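You operate a simulated robot arm through the tools that you are given. There is no shell and no other tool.

You run a simulated robot arm. Do the job below in one go: nothing can be reset, and whatever is moved stays where it is left.

Task
Clean the ribbed mill's rolls: crumbs off the upper, rust off the lower.
Fine: lock the pawl first; groove brush for the crumbs, wire brush for the rust, both back; free the pawl last. Set down upright: groove brush, wire brush. What is to be rubbed or washed off counts as gone when no trace of it is left.

The check looks at the end state, three seconds after you hand in, the way a careful person would. Anything else that was tipped, shoved, dropped, spilled or broken makes it a failure.

Robot
A 7-joint arm with a two-finger parallel gripper, fixed in place. Base frame: the origin is on the floor under the middle of its stand, x ahead of it, y to its left, z up; the work surface is at about z = 80. Units: cm, degrees, N and s.
It reaches about 124.7 cm from its shoulder. Its first joint turns from -132.0 to 132.0 degrees. Payload 3.91 kg.
Tool frame: the origin (TCP) lies between the finger pads and is the grasp point; the fingertips stand 3 cm ahead of it; z points along the fingers, y is the line along which they close. The gripper opens to 11 cm. The fingers are 2 cm wide and 1 cm thick; the gripper's body (4.8 by 11.2 cm) begins 5.5 cm behind the TCP.
Orientation is that of the tool frame in the base frame, as [roll, pitch, yaw] about the fixed x, y, z axes, in that order (R = Rz(yaw) Ry(pitch) Rx(roll)). With the fingers straight down and closing along the base's y, the tool's x points along the base's -x, its y along +y and its z along -z.

Tools
- The arm moves only by the tool jog_arm. Its argument "commands" is a list of rows, each a list of 7 numbers: the shift along the tool's x, y, z in m, then the turn, a rotation vector about the tool's x, y, z in degrees, then the opening, from 0 (shut) to 1 (fully open). In form: [[dx, dy, dz, rx, ry, rz, fingers], ...]. A call has 1 to 20 rows; each row shifts and turns the commanded pose from where the row before left it, along the tool's axes as they then stand. Each row takes 0.2 s and may step no farther than 5 cm and 8.6 degrees from the row before; otherwise, or with a gripper value out of range, the whole call is refused. Where a pose cannot be reached the arm comes as near as it can. A force on the tool above 90 N (or 10 N above the force at the start of the call, whichever is more), or a blocked arm, ends the call early, and 0.2 s more pass. Each finger travels about 10.8 cm/s and halts on what it meets, pressing with about 43 N; the grip force reading is that of the motor and also rises with nothing between the fingers. The clock runs only during rows and for 0.2 s after the last one: add rows that do not move to give the fingers time. The reply holds the time, the measured pose of the TCP, the force on the tool along the base axes, the opening and the grip force, in the units named above and with some noise, with the torque about the TCP (base axes, N m) and any sound that the robot's microphone picked up, and new pictures: "show" is both (left out), scene, wrist or none.
- Cameras (640 x 400 px; columns grow to the right, rows downward): "scene" is fixed at [40.07, -50.04, 158.66]; the picture's right is [1.00, 0.01, 0.00], its down [0.00, -0.32, -0.95] and it looks along [-0.01, 0.95, -0.32] (base axes); focal length 357 px, centre (320, 200). "wrist" rides on the gripper at [7.2, 1.7, -10.3] in the tool frame; the picture's right is [-0.23, 0.97, 0.00], its down [-0.76, -0.18, -0.62] and it looks along [-0.61, -0.14, 0.78] (tool axes); focal length 222 px, centre (320, 200). There is no depth. A picture from a camera that has moved, and an enlarged one, comes with that camera's place and axes in the base frame and with its lens.
- close_up(camera, box): a new picture of the part [left, top, right, bottom] of that camera's present view, enlarged. The clock stands still meanwhile.
- close_job(): hands the job in; it is judged then, once.

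Nothing tells you positions but the pictures and the camera data. Unless the task says otherwise, let go and move clear before handing in.

The tools are called after "Call:" as a command line: name --pt "numbers of a row" for each row, then --argument value for the rest, lists and objects as JSON in quotes. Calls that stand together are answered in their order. jog_arm: Moves the arm, as the interface text tells. Its arguments: {"type":"object","properties":{"commands":{"type":"array","items":{"type":"array","items":{"type":"number"}}},"show":{"type":"string","enum":["both","scene","wrist","none"]}},"required":["commands"]} The other tools are called the same way: close_up (camera, box) takes an enlarged picture of a part of a camera's view; close_job () hands the job in.

At the start:

```text
time_s: 0.0
tool_pos: [23.98, 57.42, 144.59]
ee_rot: [180.0, 0.1, -180.0]
force: [0.2, 0.3, 0.0]
ft_torque: [-0.01, 0.03, 0.0]
finger_gap: 10.99
gripper_force: 0.0
```

scene: 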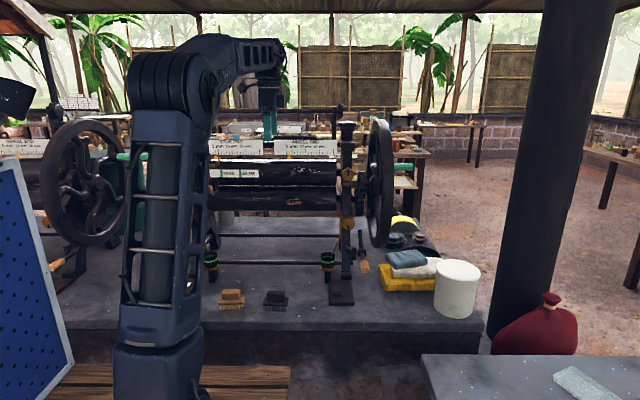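
wrist: 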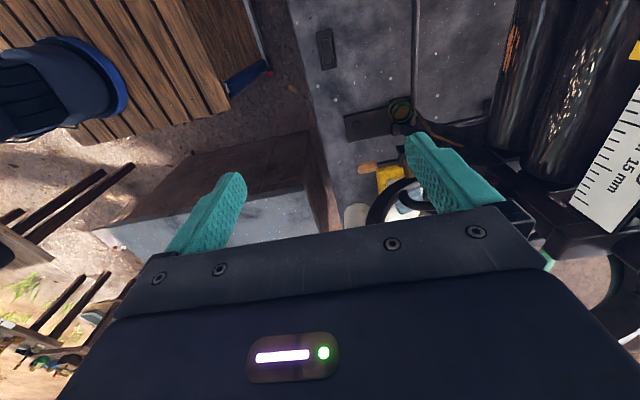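

I see a rubber mill with two rolls, two brushes on the slab in front of it, and a flywheel to the right with what may be a pawl near it. I'll take enlarged pictures before moving anything.

Call:
close_up --camera "scene" --box '[180, 120, 420, 270]'

Call:
close_up --camera "scene" --box '[200, 220, 480, 395]'

Call:
close_up --camera "scene" --box '[310, 90, 430, 310]'

Call:
close_up --camera "wrist" --box '[300, 0, 640, 210]'

Call:
close_up --camera "scene" --box '[0, 90, 240, 300]'

```text
2.67 times, centred on (300, 195) of scene
camera zoom: at [40.07, -50.04, 158.66], right [1.0, 0.01, 0.0], down [0.0, -0.32, -0.95], along [-0.01, 0.95, -0.32], focal length 952 px, centre (373, 213)
```

zoom: 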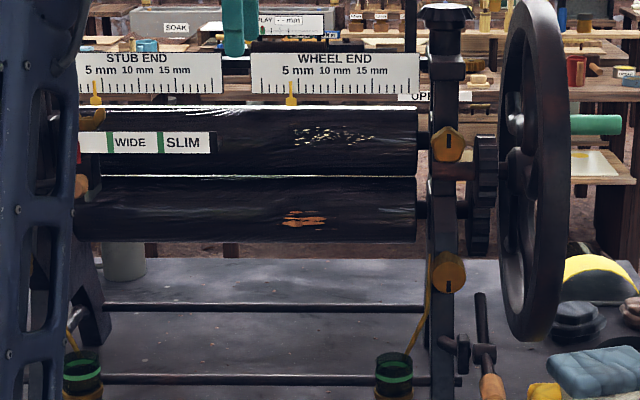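

```text
2.29 times, centred on (340, 308) of scene
camera zoom: at [40.07, -50.04, 158.66], right [1.0, 0.01, 0.0], down [0.0, -0.32, -0.95], along [-0.01, 0.95, -0.32], focal length 816 px, centre (274, -46)
```

zoom: 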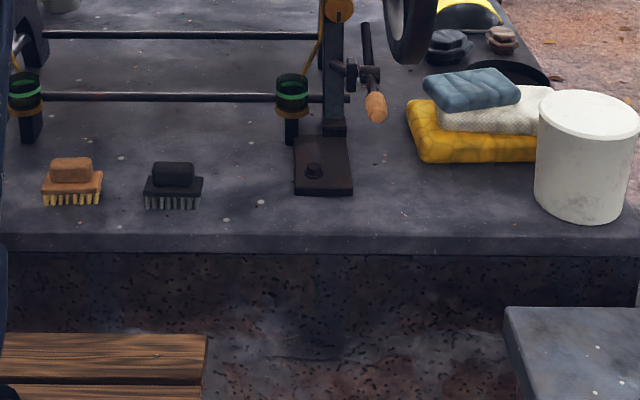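

```text
1.82 times, centred on (370, 200) of scene
camera zoom: at [40.07, -50.04, 158.66], right [1.0, 0.01, 0.0], down [0.0, -0.32, -0.95], along [-0.01, 0.95, -0.32], focal length 649 px, centre (229, 200)
```

zoom: 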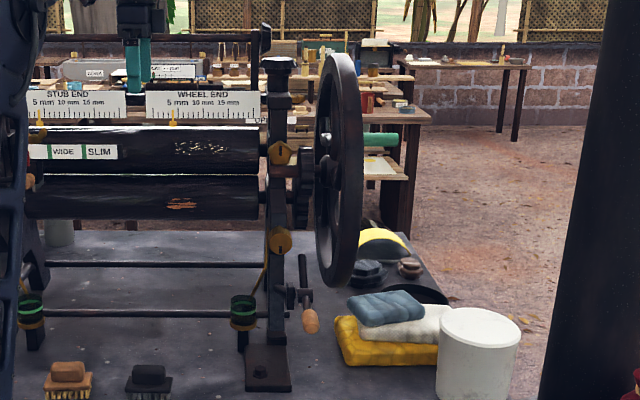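

```text
1.88 times, centred on (470, 105) of wrist
camera zoom: at [16.78, 59.02, 154.95], right [0.23, 0.97, 0.0], down [0.76, -0.18, 0.62], along [0.61, -0.14, -0.78], focal length 418 px, centre (38, 379)
```

zoom: 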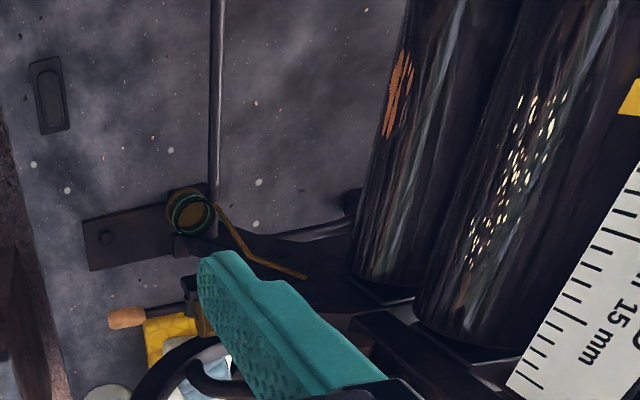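

```text
1.90 times, centred on (120, 195) of scene
camera zoom: at [40.07, -50.04, 158.66], right [1.0, 0.01, 0.0], down [0.0, -0.32, -0.95], along [-0.01, 0.95, -0.32], focal length 680 px, centre (701, 210)
```

zoom: 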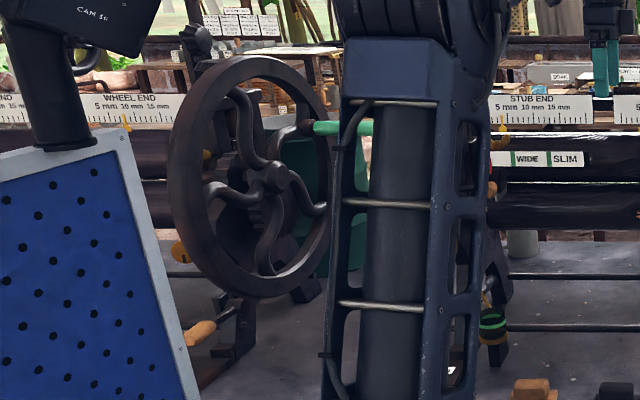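

There are two similar mills: the near one has yellowish crumbs on the upper roll and an orange rust patch on the lower, and another stands to the left behind the arm. I'll compare their rolls and look for the pawl before moving.

Call:
close_up --camera "scene" --box '[0, 130, 80, 200]'

Call:
close_up --camera "scene" --box '[205, 155, 345, 220]'

Call:
close_up --camera "scene" --box '[325, 210, 395, 310]'

Call:
close_up --camera "scene" --box '[205, 270, 305, 320]'

```text
5.71 times, centred on (40, 165) of scene
camera zoom: at [40.07, -50.04, 158.66], right [1.0, 0.01, 0.0], down [0.0, -0.32, -0.95], along [-0.01, 0.95, -0.32], focal length 2040 px, centre (1920, 400)
```

zoom: 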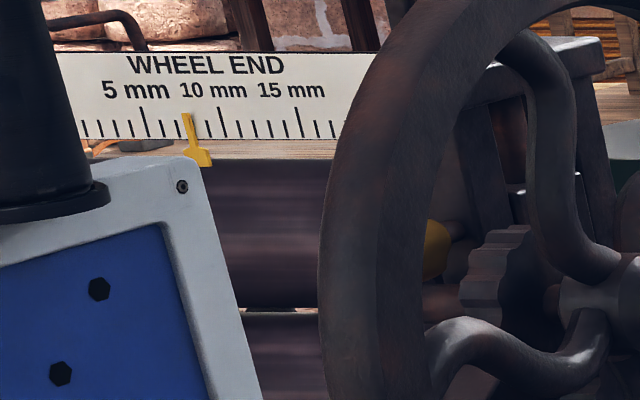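

```text
4.57 times, centred on (275, 188) of scene
camera zoom: at [40.07, -50.04, 158.66], right [1.0, 0.01, 0.0], down [0.0, -0.32, -0.95], along [-0.01, 0.95, -0.32], focal length 1632 px, centre (526, 257)
```

zoom: 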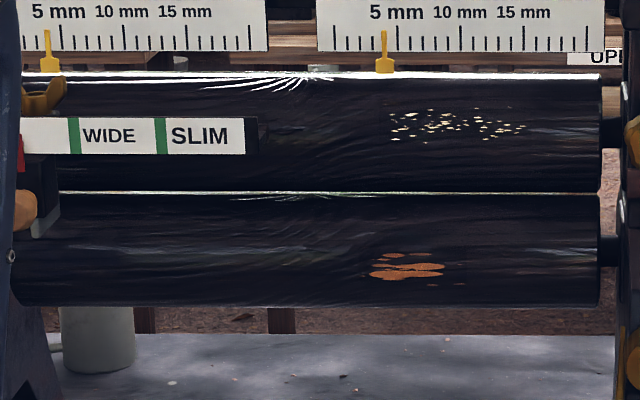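

```text
4.00 times, centred on (360, 260) of scene
camera zoom: at [40.07, -50.04, 158.66], right [1.0, 0.01, 0.0], down [0.0, -0.32, -0.95], along [-0.01, 0.95, -0.32], focal length 1428 px, centre (160, -40)
```

zoom: 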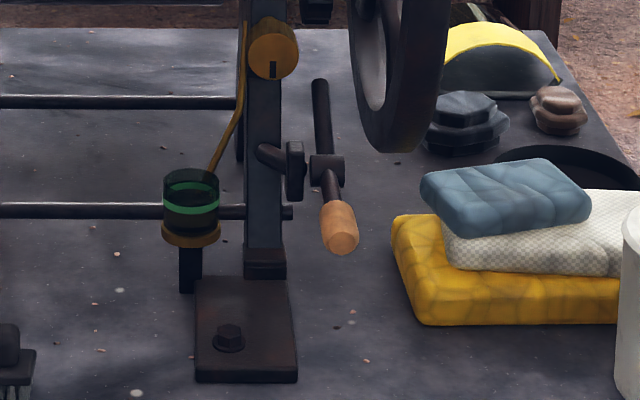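

```text
6.40 times, centred on (255, 295) of scene
camera zoom: at [40.07, -50.04, 158.66], right [1.0, 0.01, 0.0], down [0.0, -0.32, -0.95], along [-0.01, 0.95, -0.32], focal length 2285 px, centre (736, -408)
```

zoom: 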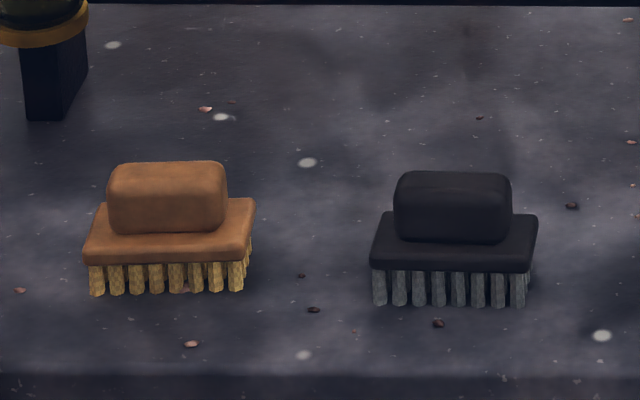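

Fibre-bristled wooden brush (groove) sits near (6,61) and the black wire brush near (22,61); a lever with a wooden grip stands right of the frame near (55,80,93). I'll bring the wrist camera down on that side to look closer.

Call:
jog_arm --pt "-0.026 -0.012 0.03 0 0 0 1" --pt "-0.026 -0.012 0.03 0 0 0 1" --pt "-0.026 -0.012 0.03 0 0 0 1" --pt "-0.026 -0.012 0.03 0 0 0 1" --pt "-0.026 -0.012 0.03 0 0 0 1" --pt "-0.026 -0.012 0.03 0 0 0 1" --pt "-0.026 -0.012 0.03 0 0 0 1" --pt "-0.026 -0.012 0.03 0 0 0 1" --pt "0 0 0 0 0 -8.2 1" --pt "0 0 0 0 0 -8.2 1" --pt "0 0 0 0 0 -8.2 1" --pt "0 0 0 0 0 -8.2 1" --pt "0 0 0 0 0 -8.2 1" --pt "0 0 0 0 0 -8.2 1" --pt "0 0 0 0 0 -8.2 1" --pt "0 0 0 0 0 -8.2 1" --pt "0 0 0 0 0 -8.2 1" --pt "0 0 0 0 0 -8.2 1" --pt "0 0 0 0 0 -8 1"

```text
time_s: 4.0
tool_pos: [44.82, 47.75, 120.62]
ee_rot: [-180.0, 0.0, -90.0]
force: [-0.1, 0.1, -0.3]
ft_torque: [-0.01, 0.01, 0.02]
finger_gap: 11.0
gripper_force: 0.1
camera wrist: at [43.14, 40.48, 130.94], right [-0.97, 0.23, 0.0], down [0.18, 0.76, 0.62], along [0.14, 0.61, -0.78], focal length 222 px, centre (320, 200)
```

scene: 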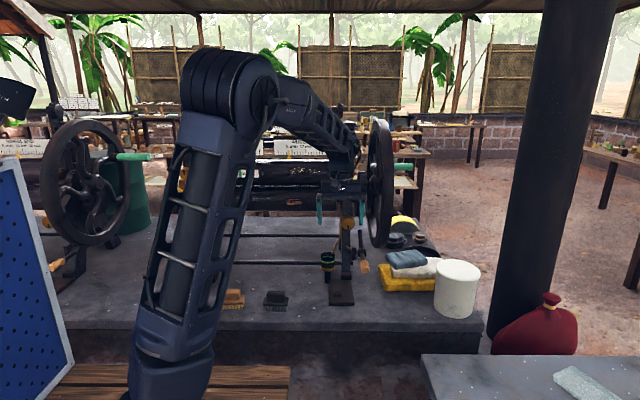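
wrist: 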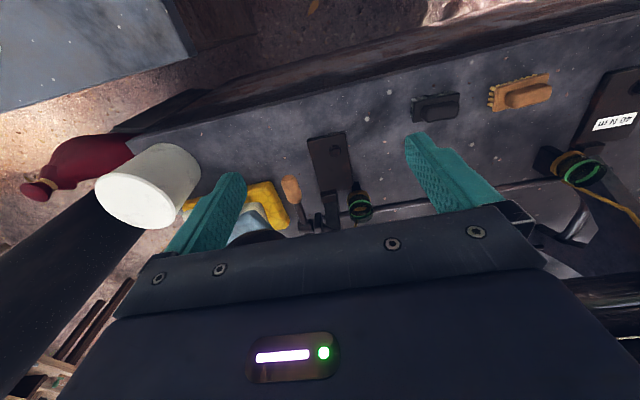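

The view from here is upside down and half blocked by the gripper. I'll turn the wrist half round and tilt the fingers forward so the camera looks at the mill the right way up.

Call:
jog_arm --pt "0 0 0 0 0 8.5 1" --pt "0 0 0 0 0 8.5 1" --pt "0 0 0 0 0 8.5 1" --pt "0 0 0 0 0 8.5 1" --pt "0 0 0 0 0 8.5 1" --pt "0 0 0 0 0 8.5 1" --pt "0 0 0 0 0 8.5 1" --pt "0 0 0 0 0 8.5 1" --pt "0 0 0 0 0 8.5 1" --pt "0 0 0 0 0 8.5 1" --pt "0 0 0 0 0 8.5 1" --pt "0 0 0 0 0 8.5 1" --pt "0 0 0 0 0 8.5 1" --pt "0 0 0 0 0 8.5 1" --pt "0 0 0 0 0 8.5 1" --pt "0 0 0 0 0 8.5 1" --pt "0 0 0 0 0 8.5 1" --pt "0 0 0 0 0 8.5 1" --pt "0 0 0 0 0 8.5 1" --pt "0 0 0 0 0 8.5 1" --show "none"

Call:
jog_arm --pt "0 0 0 0 0 8.5 1" --pt "0 0 0 0 0 1.5 1" --pt "0 0 0 0 8.5 0 1" --pt "0 0 0 0 8.5 0 1" --pt "0 0 0 0 8.5 0 1" --pt "0 0 0 0 8.5 0 1" --pt "0 0 0 0 8.5 0 1" --pt "0 0 0 0 7.5 0 1" --pt "0 0 0 0 0 0 1"

```text
time_s: 8.2
tool_pos: [44.79, 47.77, 120.62]
ee_rot: [-179.9, -0.1, 99.7]
force: [0.2, -0.4, -0.2]
ft_torque: [-0.02, -0.02, -0.04]
finger_gap: 10.99
gripper_force: 0.1
```

```text
time_s: 10.2
tool_pos: [44.85, 47.73, 120.7]
ee_rot: [179.9, -50.0, 90.0]
force: [0.4, 0.4, -0.1]
ft_torque: [0.01, 0.01, -0.01]
finger_gap: 10.99
gripper_force: 0.0
camera wrist: at [46.49, 44.41, 132.76], right [0.97, -0.15, -0.17], down [-0.18, -0.97, -0.18], along [-0.14, 0.21, -0.97], focal length 222 px, centre (320, 200)
```

scene: 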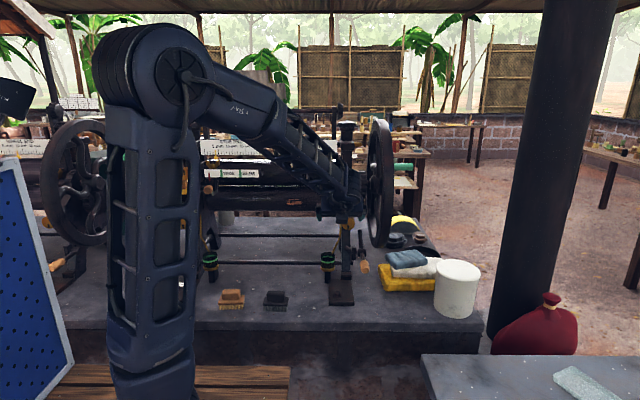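
wrist: 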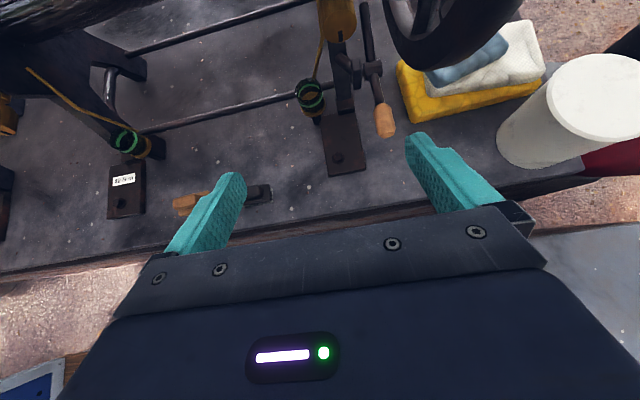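

Now the picture is upright: frame foot, lever with wooden grip, and brushes are visible. I'll tilt further to see the mill face.

Call:
jog_arm --pt "0 0 0 0 8 0 1" --pt "0 0 0 0 8 0 1" --pt "0 0 0 0 8 0 1" --pt "0 0 0 0 8 0 1" --pt "0 0 0 0 8 0 1" --pt "0 0 0 0 0 0 1" --show "wrist"

Call:
close_up --camera "wrist" --box '[240, 0, 480, 150]'

Call:
close_up --camera "wrist" --box '[0, 0, 240, 150]'

```text
time_s: 11.6
tool_pos: [44.63, 47.75, 120.63]
ee_rot: [11.6, -89.9, -101.5]
force: [0.6, -0.5, 0.2]
ft_torque: [0.03, -0.05, 0.05]
finger_gap: 11.0
gripper_force: 0.0
camera wrist: at [46.48, 37.35, 127.84], right [0.97, 0.0, -0.23], down [-0.18, -0.62, -0.76], along [-0.14, 0.78, -0.61], focal length 222 px, centre (320, 200)
```

wrist: 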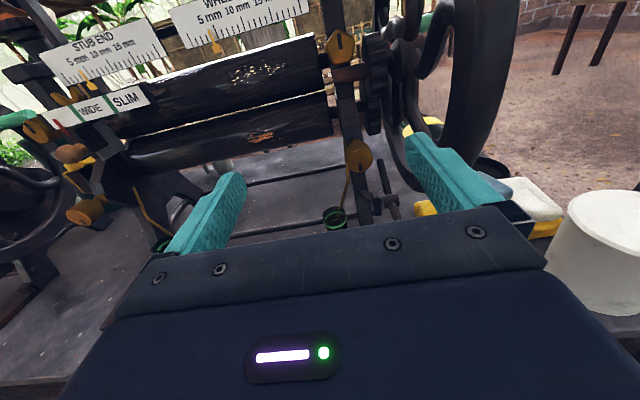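

```text
2.67 times, centred on (360, 75) of wrist
camera zoom: at [46.48, 37.35, 127.84], right [0.97, 0.0, -0.23], down [-0.18, -0.62, -0.76], along [-0.14, 0.78, -0.61], focal length 592 px, centre (213, 533)
```

zoom: 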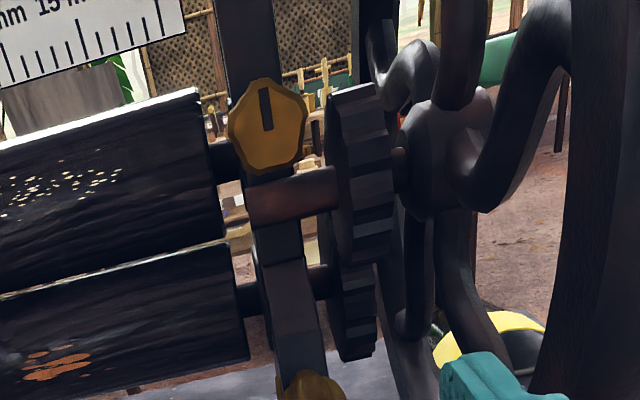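

```text
2.67 times, centred on (120, 75) of wrist
camera zoom: at [46.48, 37.35, 127.84], right [0.97, 0.0, -0.23], down [-0.18, -0.62, -0.76], along [-0.14, 0.78, -0.61], focal length 592 px, centre (853, 533)
```

zoom: 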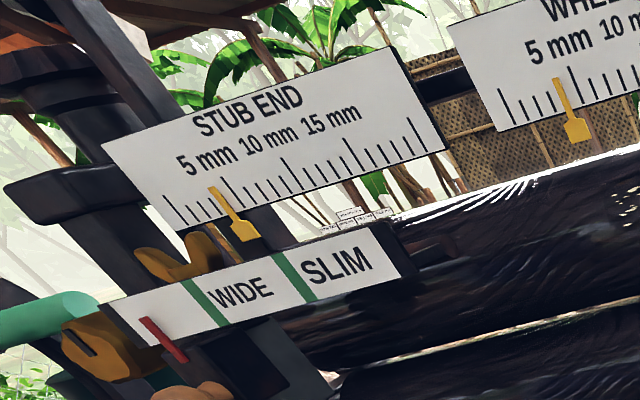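

The lever lies nearly level along y: grip end about (55,63.5,91.5), pivot about (55,76.7,94), tip about (55.7,92,95.5) below the gears. I'll look closer at it from here.

Call:
close_up --camera "wrist" --box '[310, 60, 470, 220]'

Call:
close_up --camera "scene" --box '[330, 150, 410, 280]'

Call:
close_up --camera "wrist" --box '[30, 80, 190, 260]'

Call:
close_up --camera "wrist" --box '[120, 40, 340, 180]'

```text
2.50 times, centred on (390, 140) of wrist
camera zoom: at [46.48, 37.35, 127.84], right [0.97, 0.0, -0.23], down [-0.18, -0.62, -0.76], along [-0.14, 0.78, -0.61], focal length 555 px, centre (145, 350)
```

zoom: 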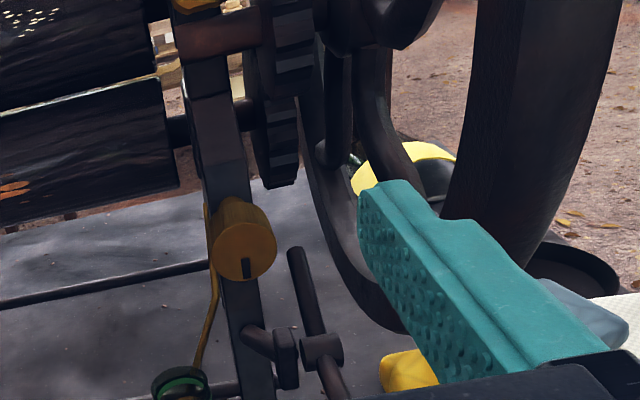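

```text
3.08 times, centred on (370, 215) of scene
camera zoom: at [40.07, -50.04, 158.66], right [1.0, 0.01, 0.0], down [0.0, -0.32, -0.95], along [-0.01, 0.95, -0.32], focal length 1099 px, centre (166, 154)
```

zoom: 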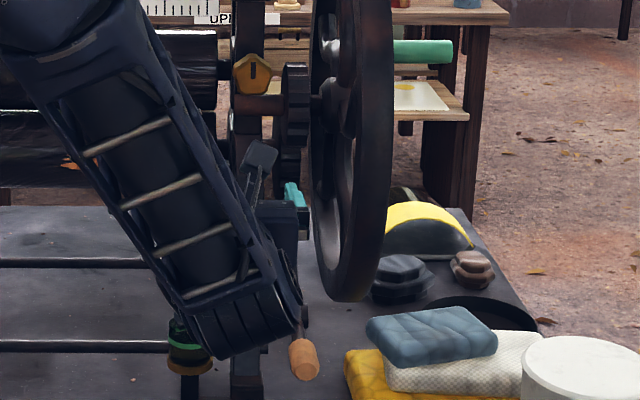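

```text
2.22 times, centred on (110, 170) of wrist
camera zoom: at [46.48, 37.35, 127.84], right [0.97, 0.0, -0.23], down [-0.18, -0.62, -0.76], along [-0.14, 0.78, -0.61], focal length 494 px, centre (787, 267)
```

zoom: 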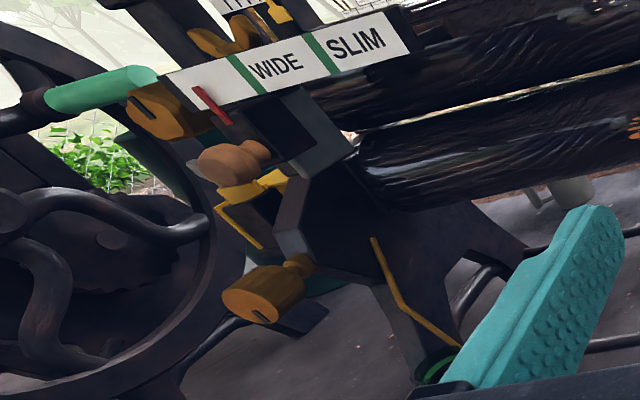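

```text
2.86 times, centred on (230, 110) of wrist
camera zoom: at [46.48, 37.35, 127.84], right [0.97, 0.0, -0.23], down [-0.18, -0.62, -0.76], along [-0.14, 0.78, -0.61], focal length 635 px, centre (577, 457)
```

zoom: 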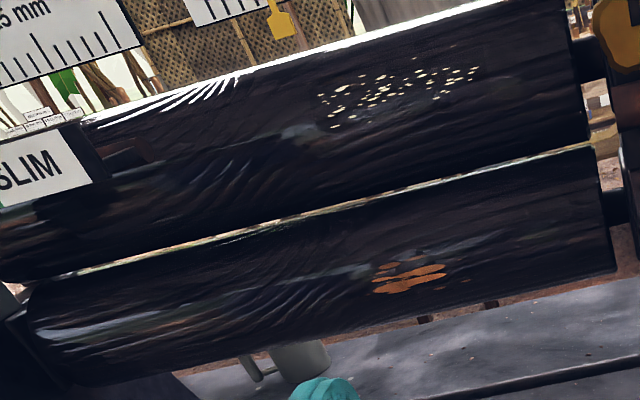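

The lever's tip lies in the same plane as the gear pair, so lowering the grip should lift the tip into the teeth. I'll move to a pre-grasp point in front of and above the grip for a closer look.

Call:
jog_arm --pt "-0.0336 0.0208 0.0182 0 0 0 1" --pt "-0.0336 0.0208 0.0182 0 0 0 1" --pt "-0.0336 0.0208 0.0182 0 0 0 1" --pt "-0.0336 0.0208 0.0182 0 0 0 1" --pt "-0.0336 0.0208 0.0182 0 0 0 1" --pt "0 0 0 0 -8.33 0 1" --pt "0 0 0 0 -8.33 0 1" --pt "0 0 0 0 -8.33 0 1" --pt "0 0 0 0 -8.33 0 1" --pt "0 0 0 0 -8.33 0 1" --pt "0 0 0 0 -8.35 0 1" --pt "0 0 0 0 0 0 1"

Call:
close_up --camera "wrist" --box '[220, 0, 460, 150]'

Call:
close_up --camera "scene" --box '[330, 200, 410, 280]'

```text
time_s: 14.2
tool_pos: [55.29, 56.95, 103.82]
ee_rot: [179.9, -40.0, 90.0]
force: [-0.1, -0.8, 0.3]
ft_torque: [0.02, -0.01, 0.02]
finger_gap: 10.99
gripper_force: 0.0
camera wrist: at [56.98, 55.67, 116.42], right [0.97, -0.18, -0.15], down [-0.18, -0.98, -0.01], along [-0.14, 0.04, -0.99], focal length 222 px, centre (320, 200)
```

scene: 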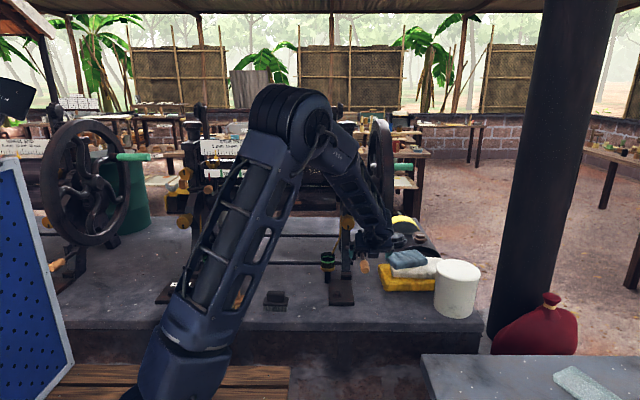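
wrist: 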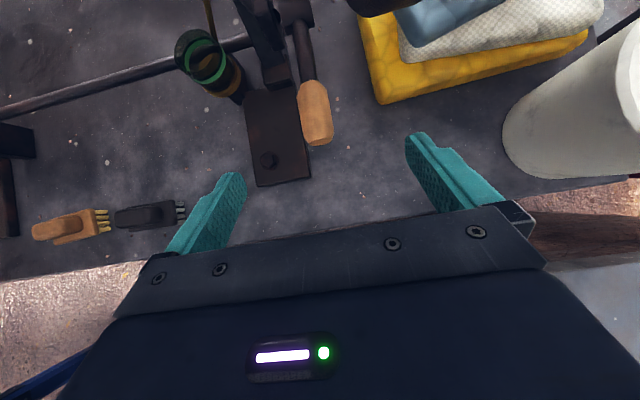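

```text
2.67 times, centred on (340, 75) of wrist
camera zoom: at [56.98, 55.67, 116.42], right [0.97, -0.18, -0.15], down [-0.18, -0.98, -0.01], along [-0.14, 0.04, -0.99], focal length 592 px, centre (267, 533)
```

zoom: 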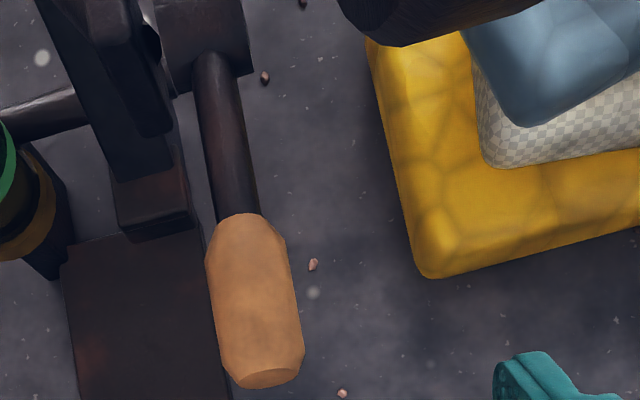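

```text
5.00 times, centred on (370, 240) of scene
camera zoom: at [40.07, -50.04, 158.66], right [1.0, 0.01, 0.0], down [0.0, -0.32, -0.95], along [-0.01, 0.95, -0.32], focal length 1786 px, centre (70, 0)
```

zoom: 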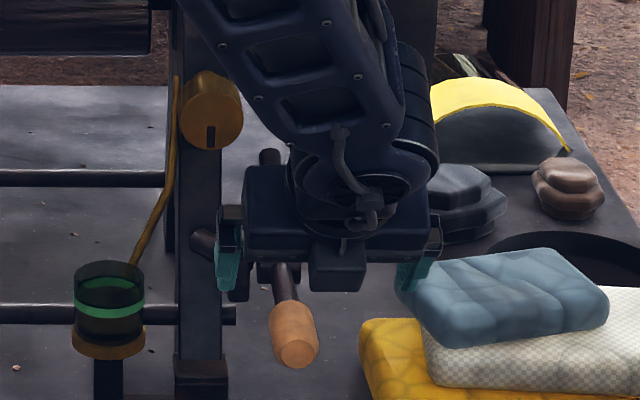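

Triangulated from both cameras, the wooden grip runs level from y≈62.4 to 69.4 at x≈54.8, z≈94. I'll approach with a 30° tilt and a narrower opening, then check alignment.

Call:
jog_arm --pt "0 0 0 0 -5 0 0.7" --pt "0 0 0 0 -5 0 0.62" --pt "0.0151 -0.0025 0.0243 0 0 0 0.62" --pt "0.0151 -0.0025 0.0243 0 0 0 0.62" --pt "0 0 0 0 0 0 0.62"

Call:
close_up --camera "wrist" --box '[200, 0, 480, 200]'

Call:
close_up --camera "scene" --box '[330, 200, 410, 280]'

```text
time_s: 15.4
tool_pos: [54.75, 61.85, 101.02]
ee_rot: [-179.9, -30.0, 90.0]
force: [-0.3, -0.3, 0.2]
ft_torque: [0.01, -0.03, -0.02]
finger_gap: 6.84
gripper_force: 0.0
camera wrist: at [56.43, 62.93, 113.69], right [0.97, -0.2, -0.11], down [-0.18, -0.97, 0.16], along [-0.14, -0.13, -0.98], focal length 222 px, centre (320, 200)
```

scene: 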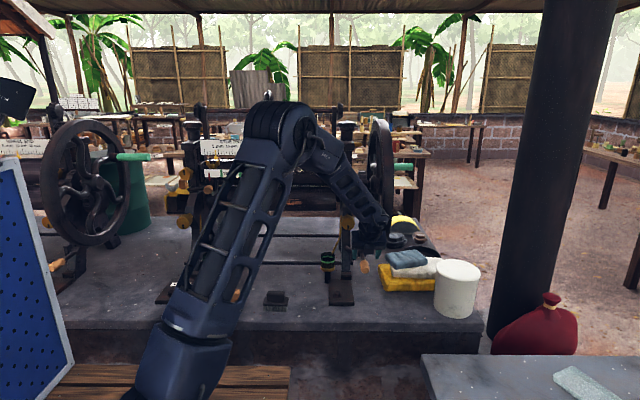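
wrist: 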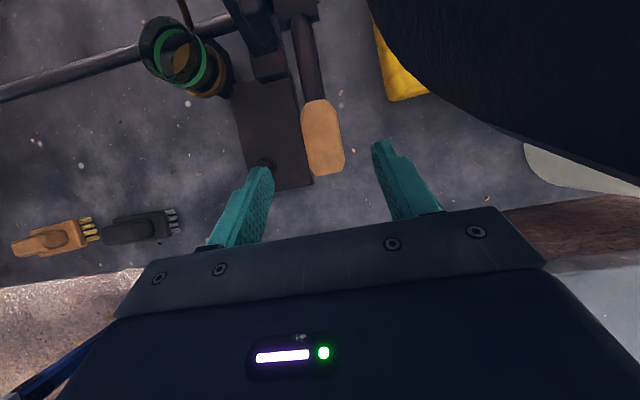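

```text
2.00 times, centred on (340, 100) of wrist
camera zoom: at [56.43, 62.93, 113.69], right [0.97, -0.2, -0.11], down [-0.18, -0.97, 0.16], along [-0.14, -0.13, -0.98], focal length 444 px, centre (280, 400)
```

zoom: 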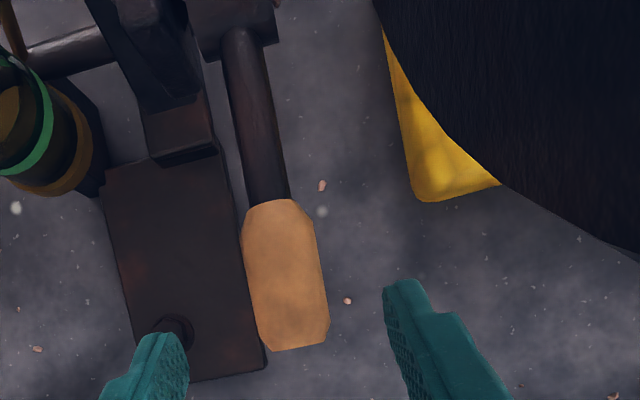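

```text
5.00 times, centred on (370, 240) of scene
camera zoom: at [40.07, -50.04, 158.66], right [1.0, 0.01, 0.0], down [0.0, -0.32, -0.95], along [-0.01, 0.95, -0.32], focal length 1786 px, centre (70, 0)
```

zoom: 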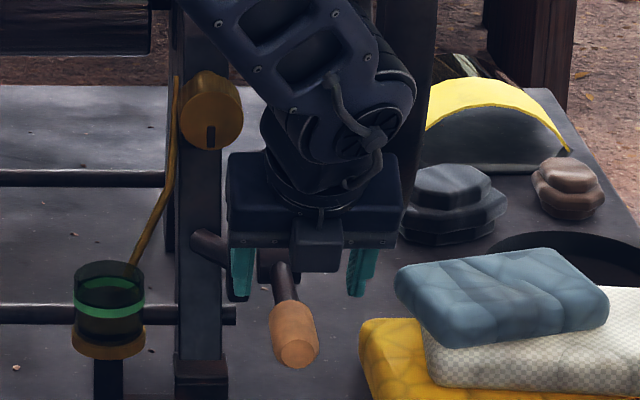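

The flywheel reaches forward to about y≈62 at x≈62, so a steeper tilt keeps my wrist clear of it. I'll back off slightly, tilt to 50°, then close on the grip.

Call:
jog_arm --pt "-0.03 0 0.0022 0 0 0 0.62" --pt "0 0 0 0 6.67 0 0.62" --pt "0 0 0 0 6.67 0 0.62" --pt "0 0 0 0 6.66 0 0.62" --pt "0 0 0.02 0 0 0 0.62" --pt "0 0 0.02 0 0 0 0.62" --pt "0 0 0.02 0 0 0 0.62" --pt "0 0 0.02 0 0 0 0.62" --pt "0 0 0 0 0 0 0.62"

Call:
close_up --camera "wrist" --box '[200, 0, 480, 200]'

Call:
close_up --camera "scene" --box '[330, 200, 410, 280]'

```text
time_s: 17.4
tool_pos: [54.77, 65.44, 94.31]
ee_rot: [-179.9, -50.0, 90.1]
force: [-1.1, 0.1, -0.1]
ft_torque: [0.0, -0.02, 0.0]
finger_gap: 6.85
gripper_force: 0.1
camera wrist: at [56.47, 62.2, 106.45], right [0.97, -0.15, -0.17], down [-0.18, -0.97, -0.18], along [-0.14, 0.21, -0.97], focal length 222 px, centre (320, 200)
```

scene: 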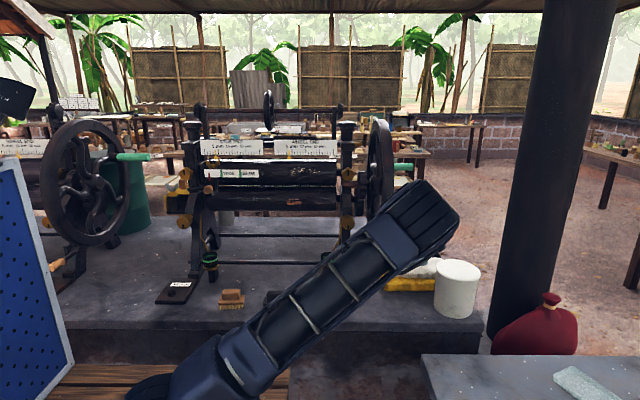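
wrist: 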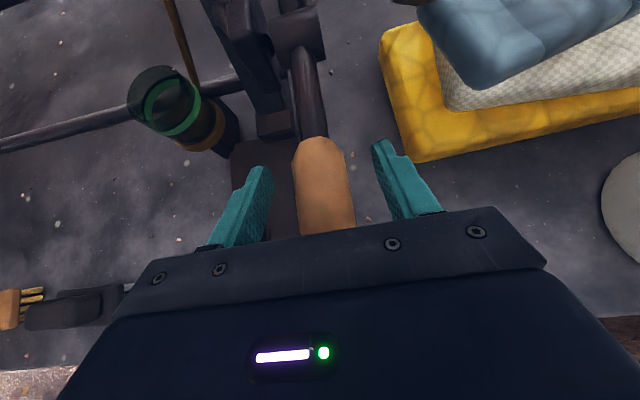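

```text
2.00 times, centred on (340, 100) of wrist
camera zoom: at [56.47, 62.2, 106.45], right [0.97, -0.15, -0.17], down [-0.18, -0.97, -0.18], along [-0.14, 0.21, -0.97], focal length 444 px, centre (280, 400)
```

zoom: 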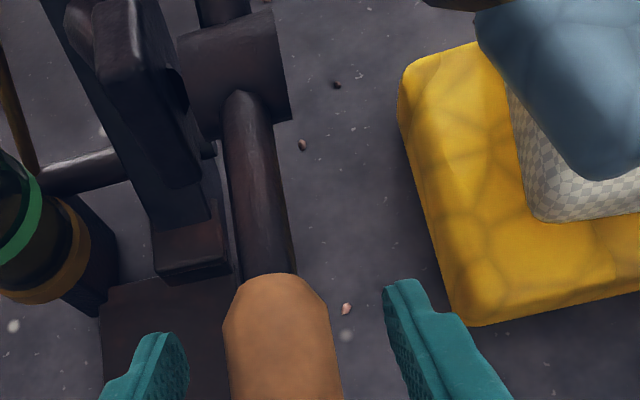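

```text
5.00 times, centred on (370, 240) of scene
camera zoom: at [40.07, -50.04, 158.66], right [1.0, 0.01, 0.0], down [0.0, -0.32, -0.95], along [-0.01, 0.95, -0.32], focal length 1786 px, centre (70, 0)
```

zoom: 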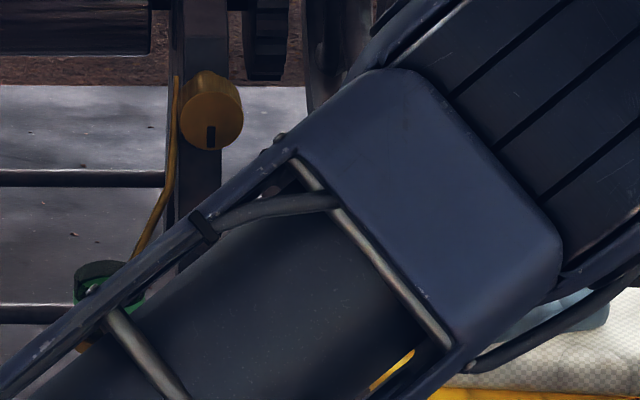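

The grip is between the fingers and centred. The arm's elbow has swung low to the right but touches nothing as far as I see; I'll close on the grip now.

Call:
jog_arm --pt "0 0 0 0 0 0 0.35" --pt "0 0 0 0 0 0 0.2" --pt "0 0 0 0 0 0 0.1" --pt "0 0 0 0 0 0 0.1"

```text
time_s: 18.4
tool_pos: [54.73, 65.53, 94.29]
ee_rot: [180.0, -50.2, 89.9]
force: [10.2, 5.0, 0.5]
ft_torque: [0.09, -0.21, 0.11]
finger_gap: 3.18
gripper_force: 45.3
camera wrist: at [56.53, 62.19, 106.46], right [0.97, -0.15, -0.17], down [-0.18, -0.97, -0.18], along [-0.14, 0.21, -0.97], focal length 222 px, centre (320, 200)
```

scene: 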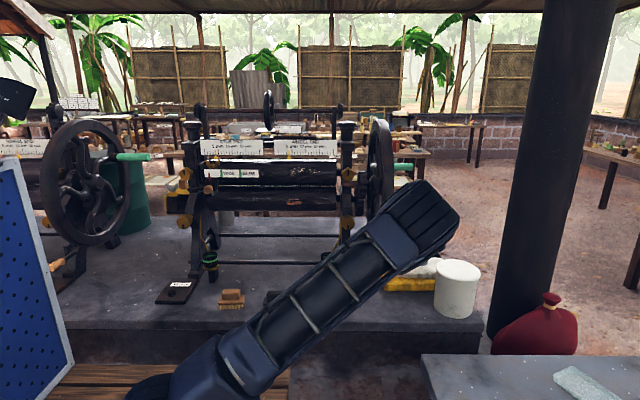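
wrist: 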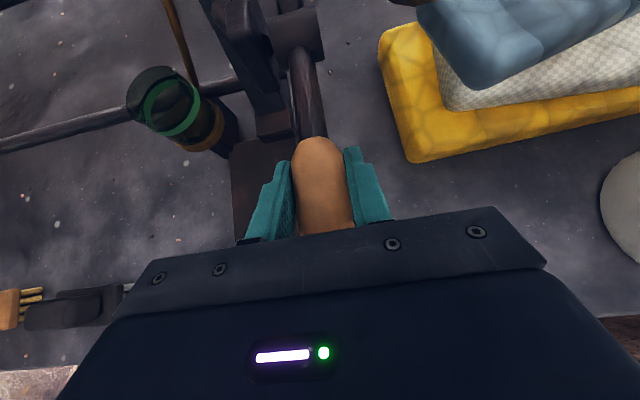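

Gripped, with the fingers around the handle. I'll press the lever down along its arc in small steps, watching the force and listening for a click.

Call:
jog_arm --pt "-0.0072 0 0.0066 0 2.5 0 0.1" --pt "-0.0069 0 0.0069 0 2.5 0 0.1" --pt "0 0 0 0 0 0 0.1" --show "wrist"

```text
time_s: 19.2
tool_pos: [54.76, 65.65, 92.27]
ee_rot: [179.8, -55.0, 89.9]
force: [20.9, -3.9, 6.2]
ft_torque: [0.69, -0.27, 0.01]
finger_gap: 3.17
gripper_force: 45.2
camera wrist: at [56.53, 61.27, 104.16], right [0.97, -0.13, -0.19], down [-0.18, -0.95, -0.27], along [-0.14, 0.29, -0.95], focal length 222 px, centre (320, 200)
```

wrist: 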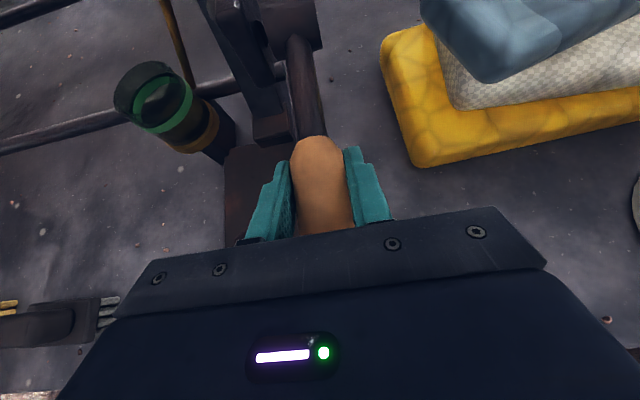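

The lever moves freely downward. I'll continue the arc, easing slightly in +x to relieve the side force.

Call:
jog_arm --pt "-0.0066 0.002 0.0072 0 2.5 0 0.1" --pt "-0.0063 0.001 0.0075 0 2.5 0 0.1" --pt "0 0 0 0 0 0 0.1" --show "both"

Call:
close_up --camera "scene" --box '[330, 190, 410, 250]'

```text
time_s: 20.0
tool_pos: [54.85, 66.19, 90.38]
ee_rot: [-179.9, -60.0, 90.1]
force: [-7.0, -7.3, 5.5]
ft_torque: [0.91, 0.43, -0.24]
finger_gap: 3.22
gripper_force: 45.0
camera wrist: at [56.57, 60.79, 101.91], right [0.97, -0.11, -0.2], down [-0.18, -0.92, -0.35], along [-0.14, 0.37, -0.92], focal length 222 px, centre (320, 200)
```

scene: 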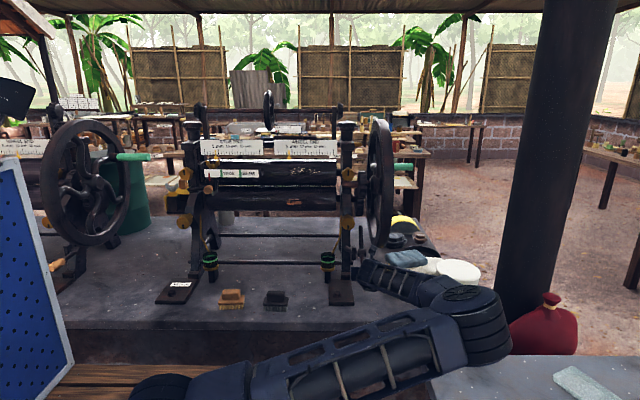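
wrist: 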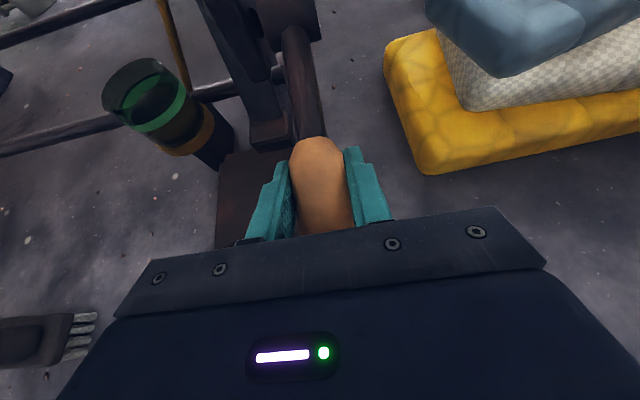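

```text
6.67 times, centred on (370, 220) of scene
camera zoom: at [40.07, -50.04, 158.66], right [1.0, 0.01, 0.0], down [0.0, -0.32, -0.95], along [-0.01, 0.95, -0.32], focal length 2381 px, centre (-13, 67)
```

zoom: 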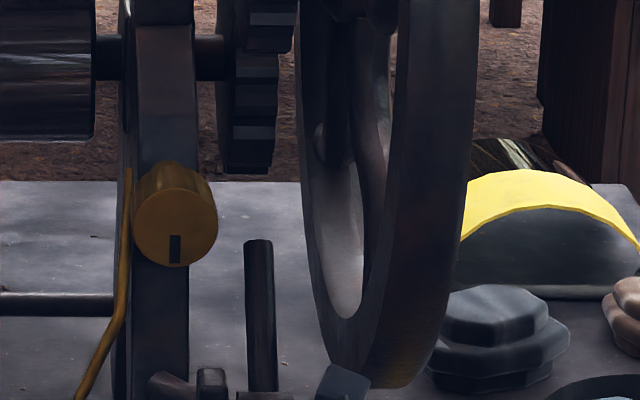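

The pawl tip has risen a little toward the gear teeth and forces are low. I'll keep the tilt fixed (to stop the elbow sinking) and continue down the arc.

Call:
jog_arm --pt "-0.006 0 0.0078 0 0 0 0.1" --pt "-0.0053 0 0.0082 0 0 0 0.1" --pt "0 0 0 0 0 0 0.1" --show "both"

Call:
close_up --camera "scene" --box '[330, 190, 410, 250]'

```text
time_s: 20.8
tool_pos: [54.8, 67.11, 88.83]
ee_rot: [179.9, -60.1, 90.0]
force: [-15.9, -6.9, 31.2]
ft_torque: [-0.12, 0.13, -0.24]
finger_gap: 3.19
gripper_force: 44.7
camera wrist: at [56.55, 61.65, 100.33], right [0.97, -0.11, -0.2], down [-0.18, -0.92, -0.35], along [-0.14, 0.38, -0.92], focal length 222 px, centre (320, 200)
```

scene: 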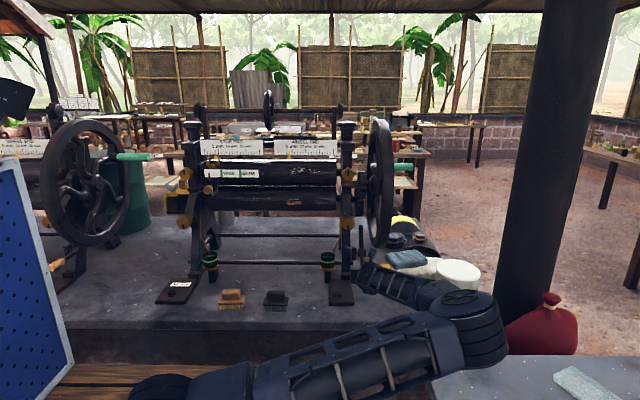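
wrist: 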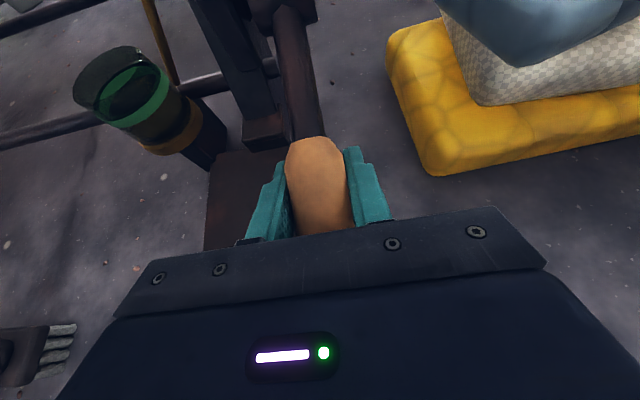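

```text
6.67 times, centred on (370, 220) of scene
camera zoom: at [40.07, -50.04, 158.66], right [1.0, 0.01, 0.0], down [0.0, -0.32, -0.95], along [-0.01, 0.95, -0.32], focal length 2381 px, centre (-13, 67)
```

zoom: 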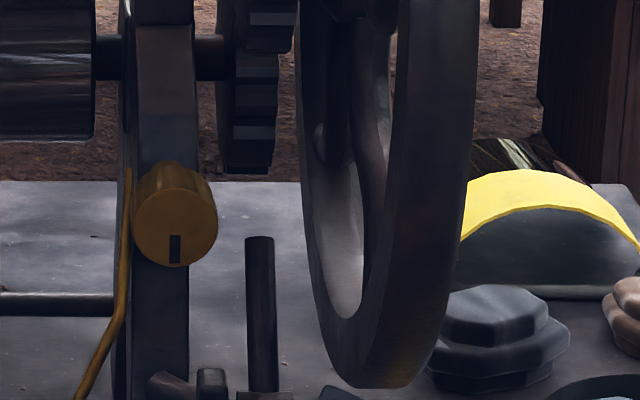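

There's now about 31 N resisting, near 28° of travel. The tip isn't clearly in the teeth yet, so I'll press a little further and watch whether it moves or has met its stop.

Call:
jog_arm --pt "-0.0025 0.001 0.0042 0 0 0 0.1" --pt "0 0 0 0 0 0 0.1" --show "wrist"

Call:
close_up --camera "scene" --box '[330, 190, 410, 250]'

```text
time_s: 21.4
tool_pos: [54.75, 67.27, 88.33]
ee_rot: [179.9, -60.0, 90.1]
force: [-32.1, -4.8, 25.4]
ft_torque: [-0.75, 0.09, -0.91]
finger_gap: 3.14
gripper_force: 44.7
camera wrist: at [56.56, 61.85, 99.74], right [0.97, -0.11, -0.2], down [-0.18, -0.92, -0.35], along [-0.14, 0.37, -0.92], focal length 222 px, centre (320, 200)
```

wrist: 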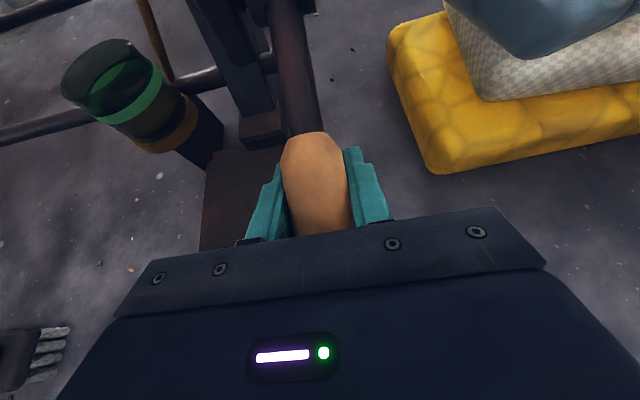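

```text
6.67 times, centred on (370, 220) of scene
camera zoom: at [40.07, -50.04, 158.66], right [1.0, 0.01, 0.0], down [0.0, -0.32, -0.95], along [-0.01, 0.95, -0.32], focal length 2381 px, centre (-13, 67)
```

zoom: 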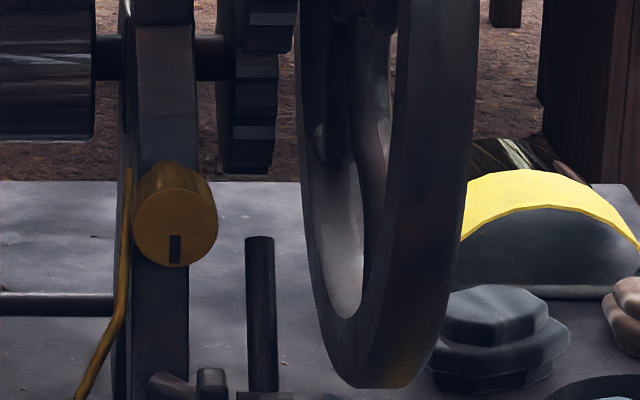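

The rod no longer moves, so the lever has met its stop about 23° down. I'll let go, back straight out, and inspect whether it stays and how the tip sits against the gear.

Call:
jog_arm --pt "0 0 0 0 0 0 0.4" --pt "0 0 0 0 0 0 0.62" --pt "0 0 -0.02 0 0 0 0.62" --pt "0 0 -0.03 0 0 0 0.62" --pt "0 0 -0.04 0 0 0 0.62" --pt "0 0 0 0 0 0 0.62" --show "both"

Call:
close_up --camera "scene" --box '[330, 190, 410, 250]'

Call:
close_up --camera "wrist" --box '[200, 0, 480, 200]'

```text
time_s: 22.8
tool_pos: [55.16, 59.54, 92.88]
ee_rot: [180.0, -60.1, 89.9]
force: [0.6, -0.5, 0.4]
ft_torque: [-0.02, 0.03, 0.01]
finger_gap: 6.83
gripper_force: 0.0
camera wrist: at [56.85, 54.06, 104.2], right [0.97, -0.11, -0.2], down [-0.18, -0.92, -0.35], along [-0.14, 0.37, -0.92], focal length 222 px, centre (320, 200)
```

scene: 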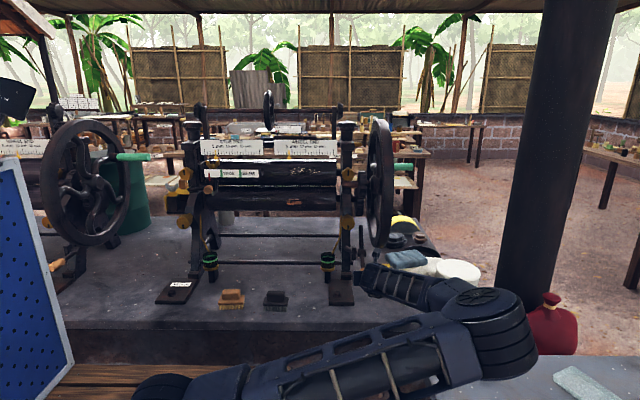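
wrist: 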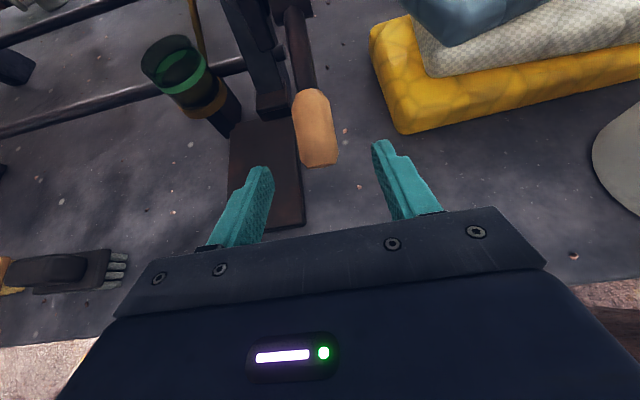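

```text
6.67 times, centred on (370, 220) of scene
camera zoom: at [40.07, -50.04, 158.66], right [1.0, 0.01, 0.0], down [0.0, -0.32, -0.95], along [-0.01, 0.95, -0.32], focal length 2381 px, centre (-13, 67)
```

zoom: 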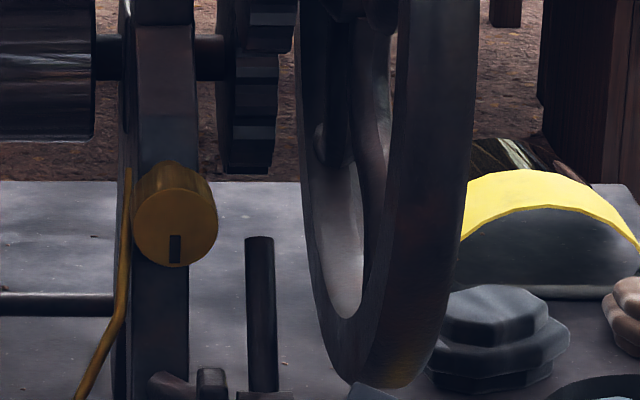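

```text
2.00 times, centred on (340, 100) of wrist
camera zoom: at [56.85, 54.06, 104.2], right [0.97, -0.11, -0.2], down [-0.18, -0.92, -0.35], along [-0.14, 0.37, -0.92], focal length 444 px, centre (280, 400)
```

zoom: 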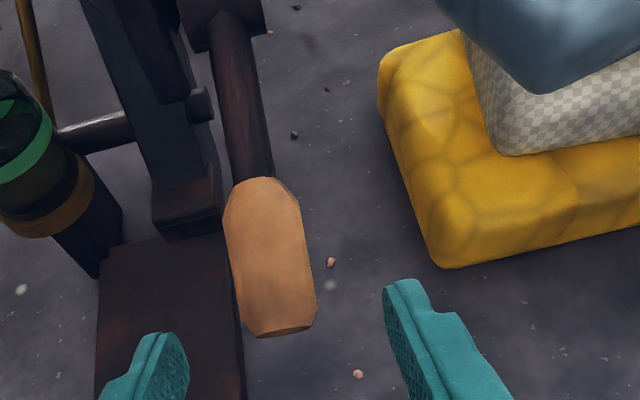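

The lever holds its new position. Now I'll raise the camera in front of the gear to check the pawl tip's engagement.

Call:
jog_arm --pt "0.0256 -0.0024 -0.0321 0 0 0 0.8" --pt "0.0256 -0.0024 -0.0321 0 0 0 0.8" --pt "0.0256 -0.0024 -0.0321 0 0 0 0.8" --pt "0.0256 -0.0024 -0.0321 0 0 0 0.8" --pt "0.0256 -0.0024 -0.0321 0 0 0 0.8" --pt "0 0 0 0 7.5 0 0.8" --pt "0 0 0 0 7.5 0 0.8" --pt "0 0 0 0 7.5 0 0.8" --pt "0 0 0 0 7.5 0 0.8" --pt "0 0 0 0 0 0 0.8" --show "both"

Call:
close_up --camera "wrist" --box '[220, 20, 460, 200]'

```text
time_s: 25.0
tool_pos: [53.97, 51.91, 111.9]
ee_rot: [-2.3, -89.9, -87.8]
force: [-0.2, -0.1, -0.3]
ft_torque: [-0.01, -0.03, 0.05]
finger_gap: 8.81
gripper_force: 0.2
camera wrist: at [55.63, 41.58, 119.1], right [0.97, 0.0, -0.23], down [-0.18, -0.62, -0.76], along [-0.14, 0.78, -0.61], focal length 222 px, centre (320, 200)
```

scene: 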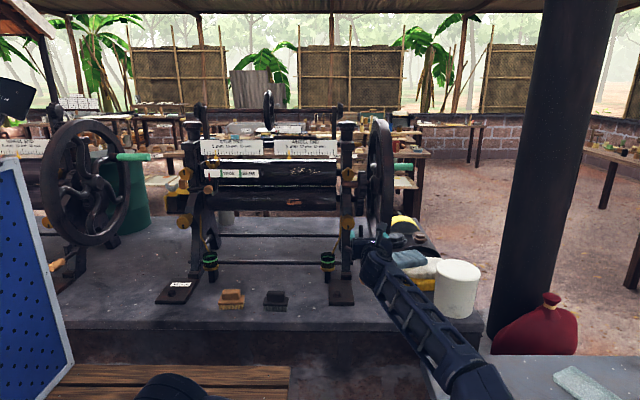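
wrist: 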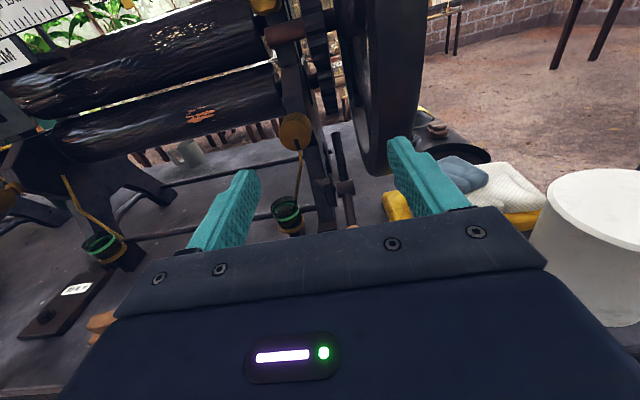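

```text
2.22 times, centred on (340, 110) of wrist
camera zoom: at [55.63, 41.58, 119.1], right [0.97, 0.0, -0.23], down [-0.18, -0.62, -0.76], along [-0.14, 0.78, -0.61], focal length 494 px, centre (276, 400)
```

zoom: 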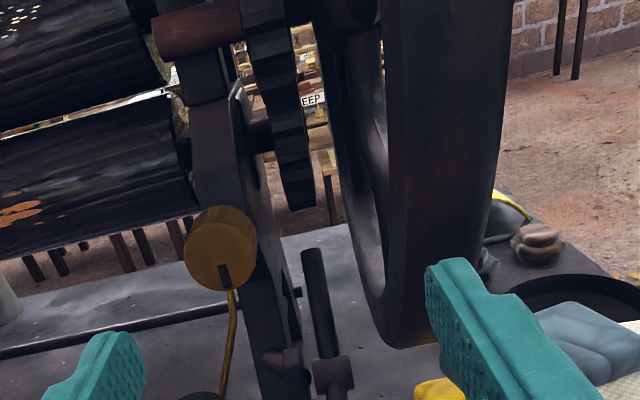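

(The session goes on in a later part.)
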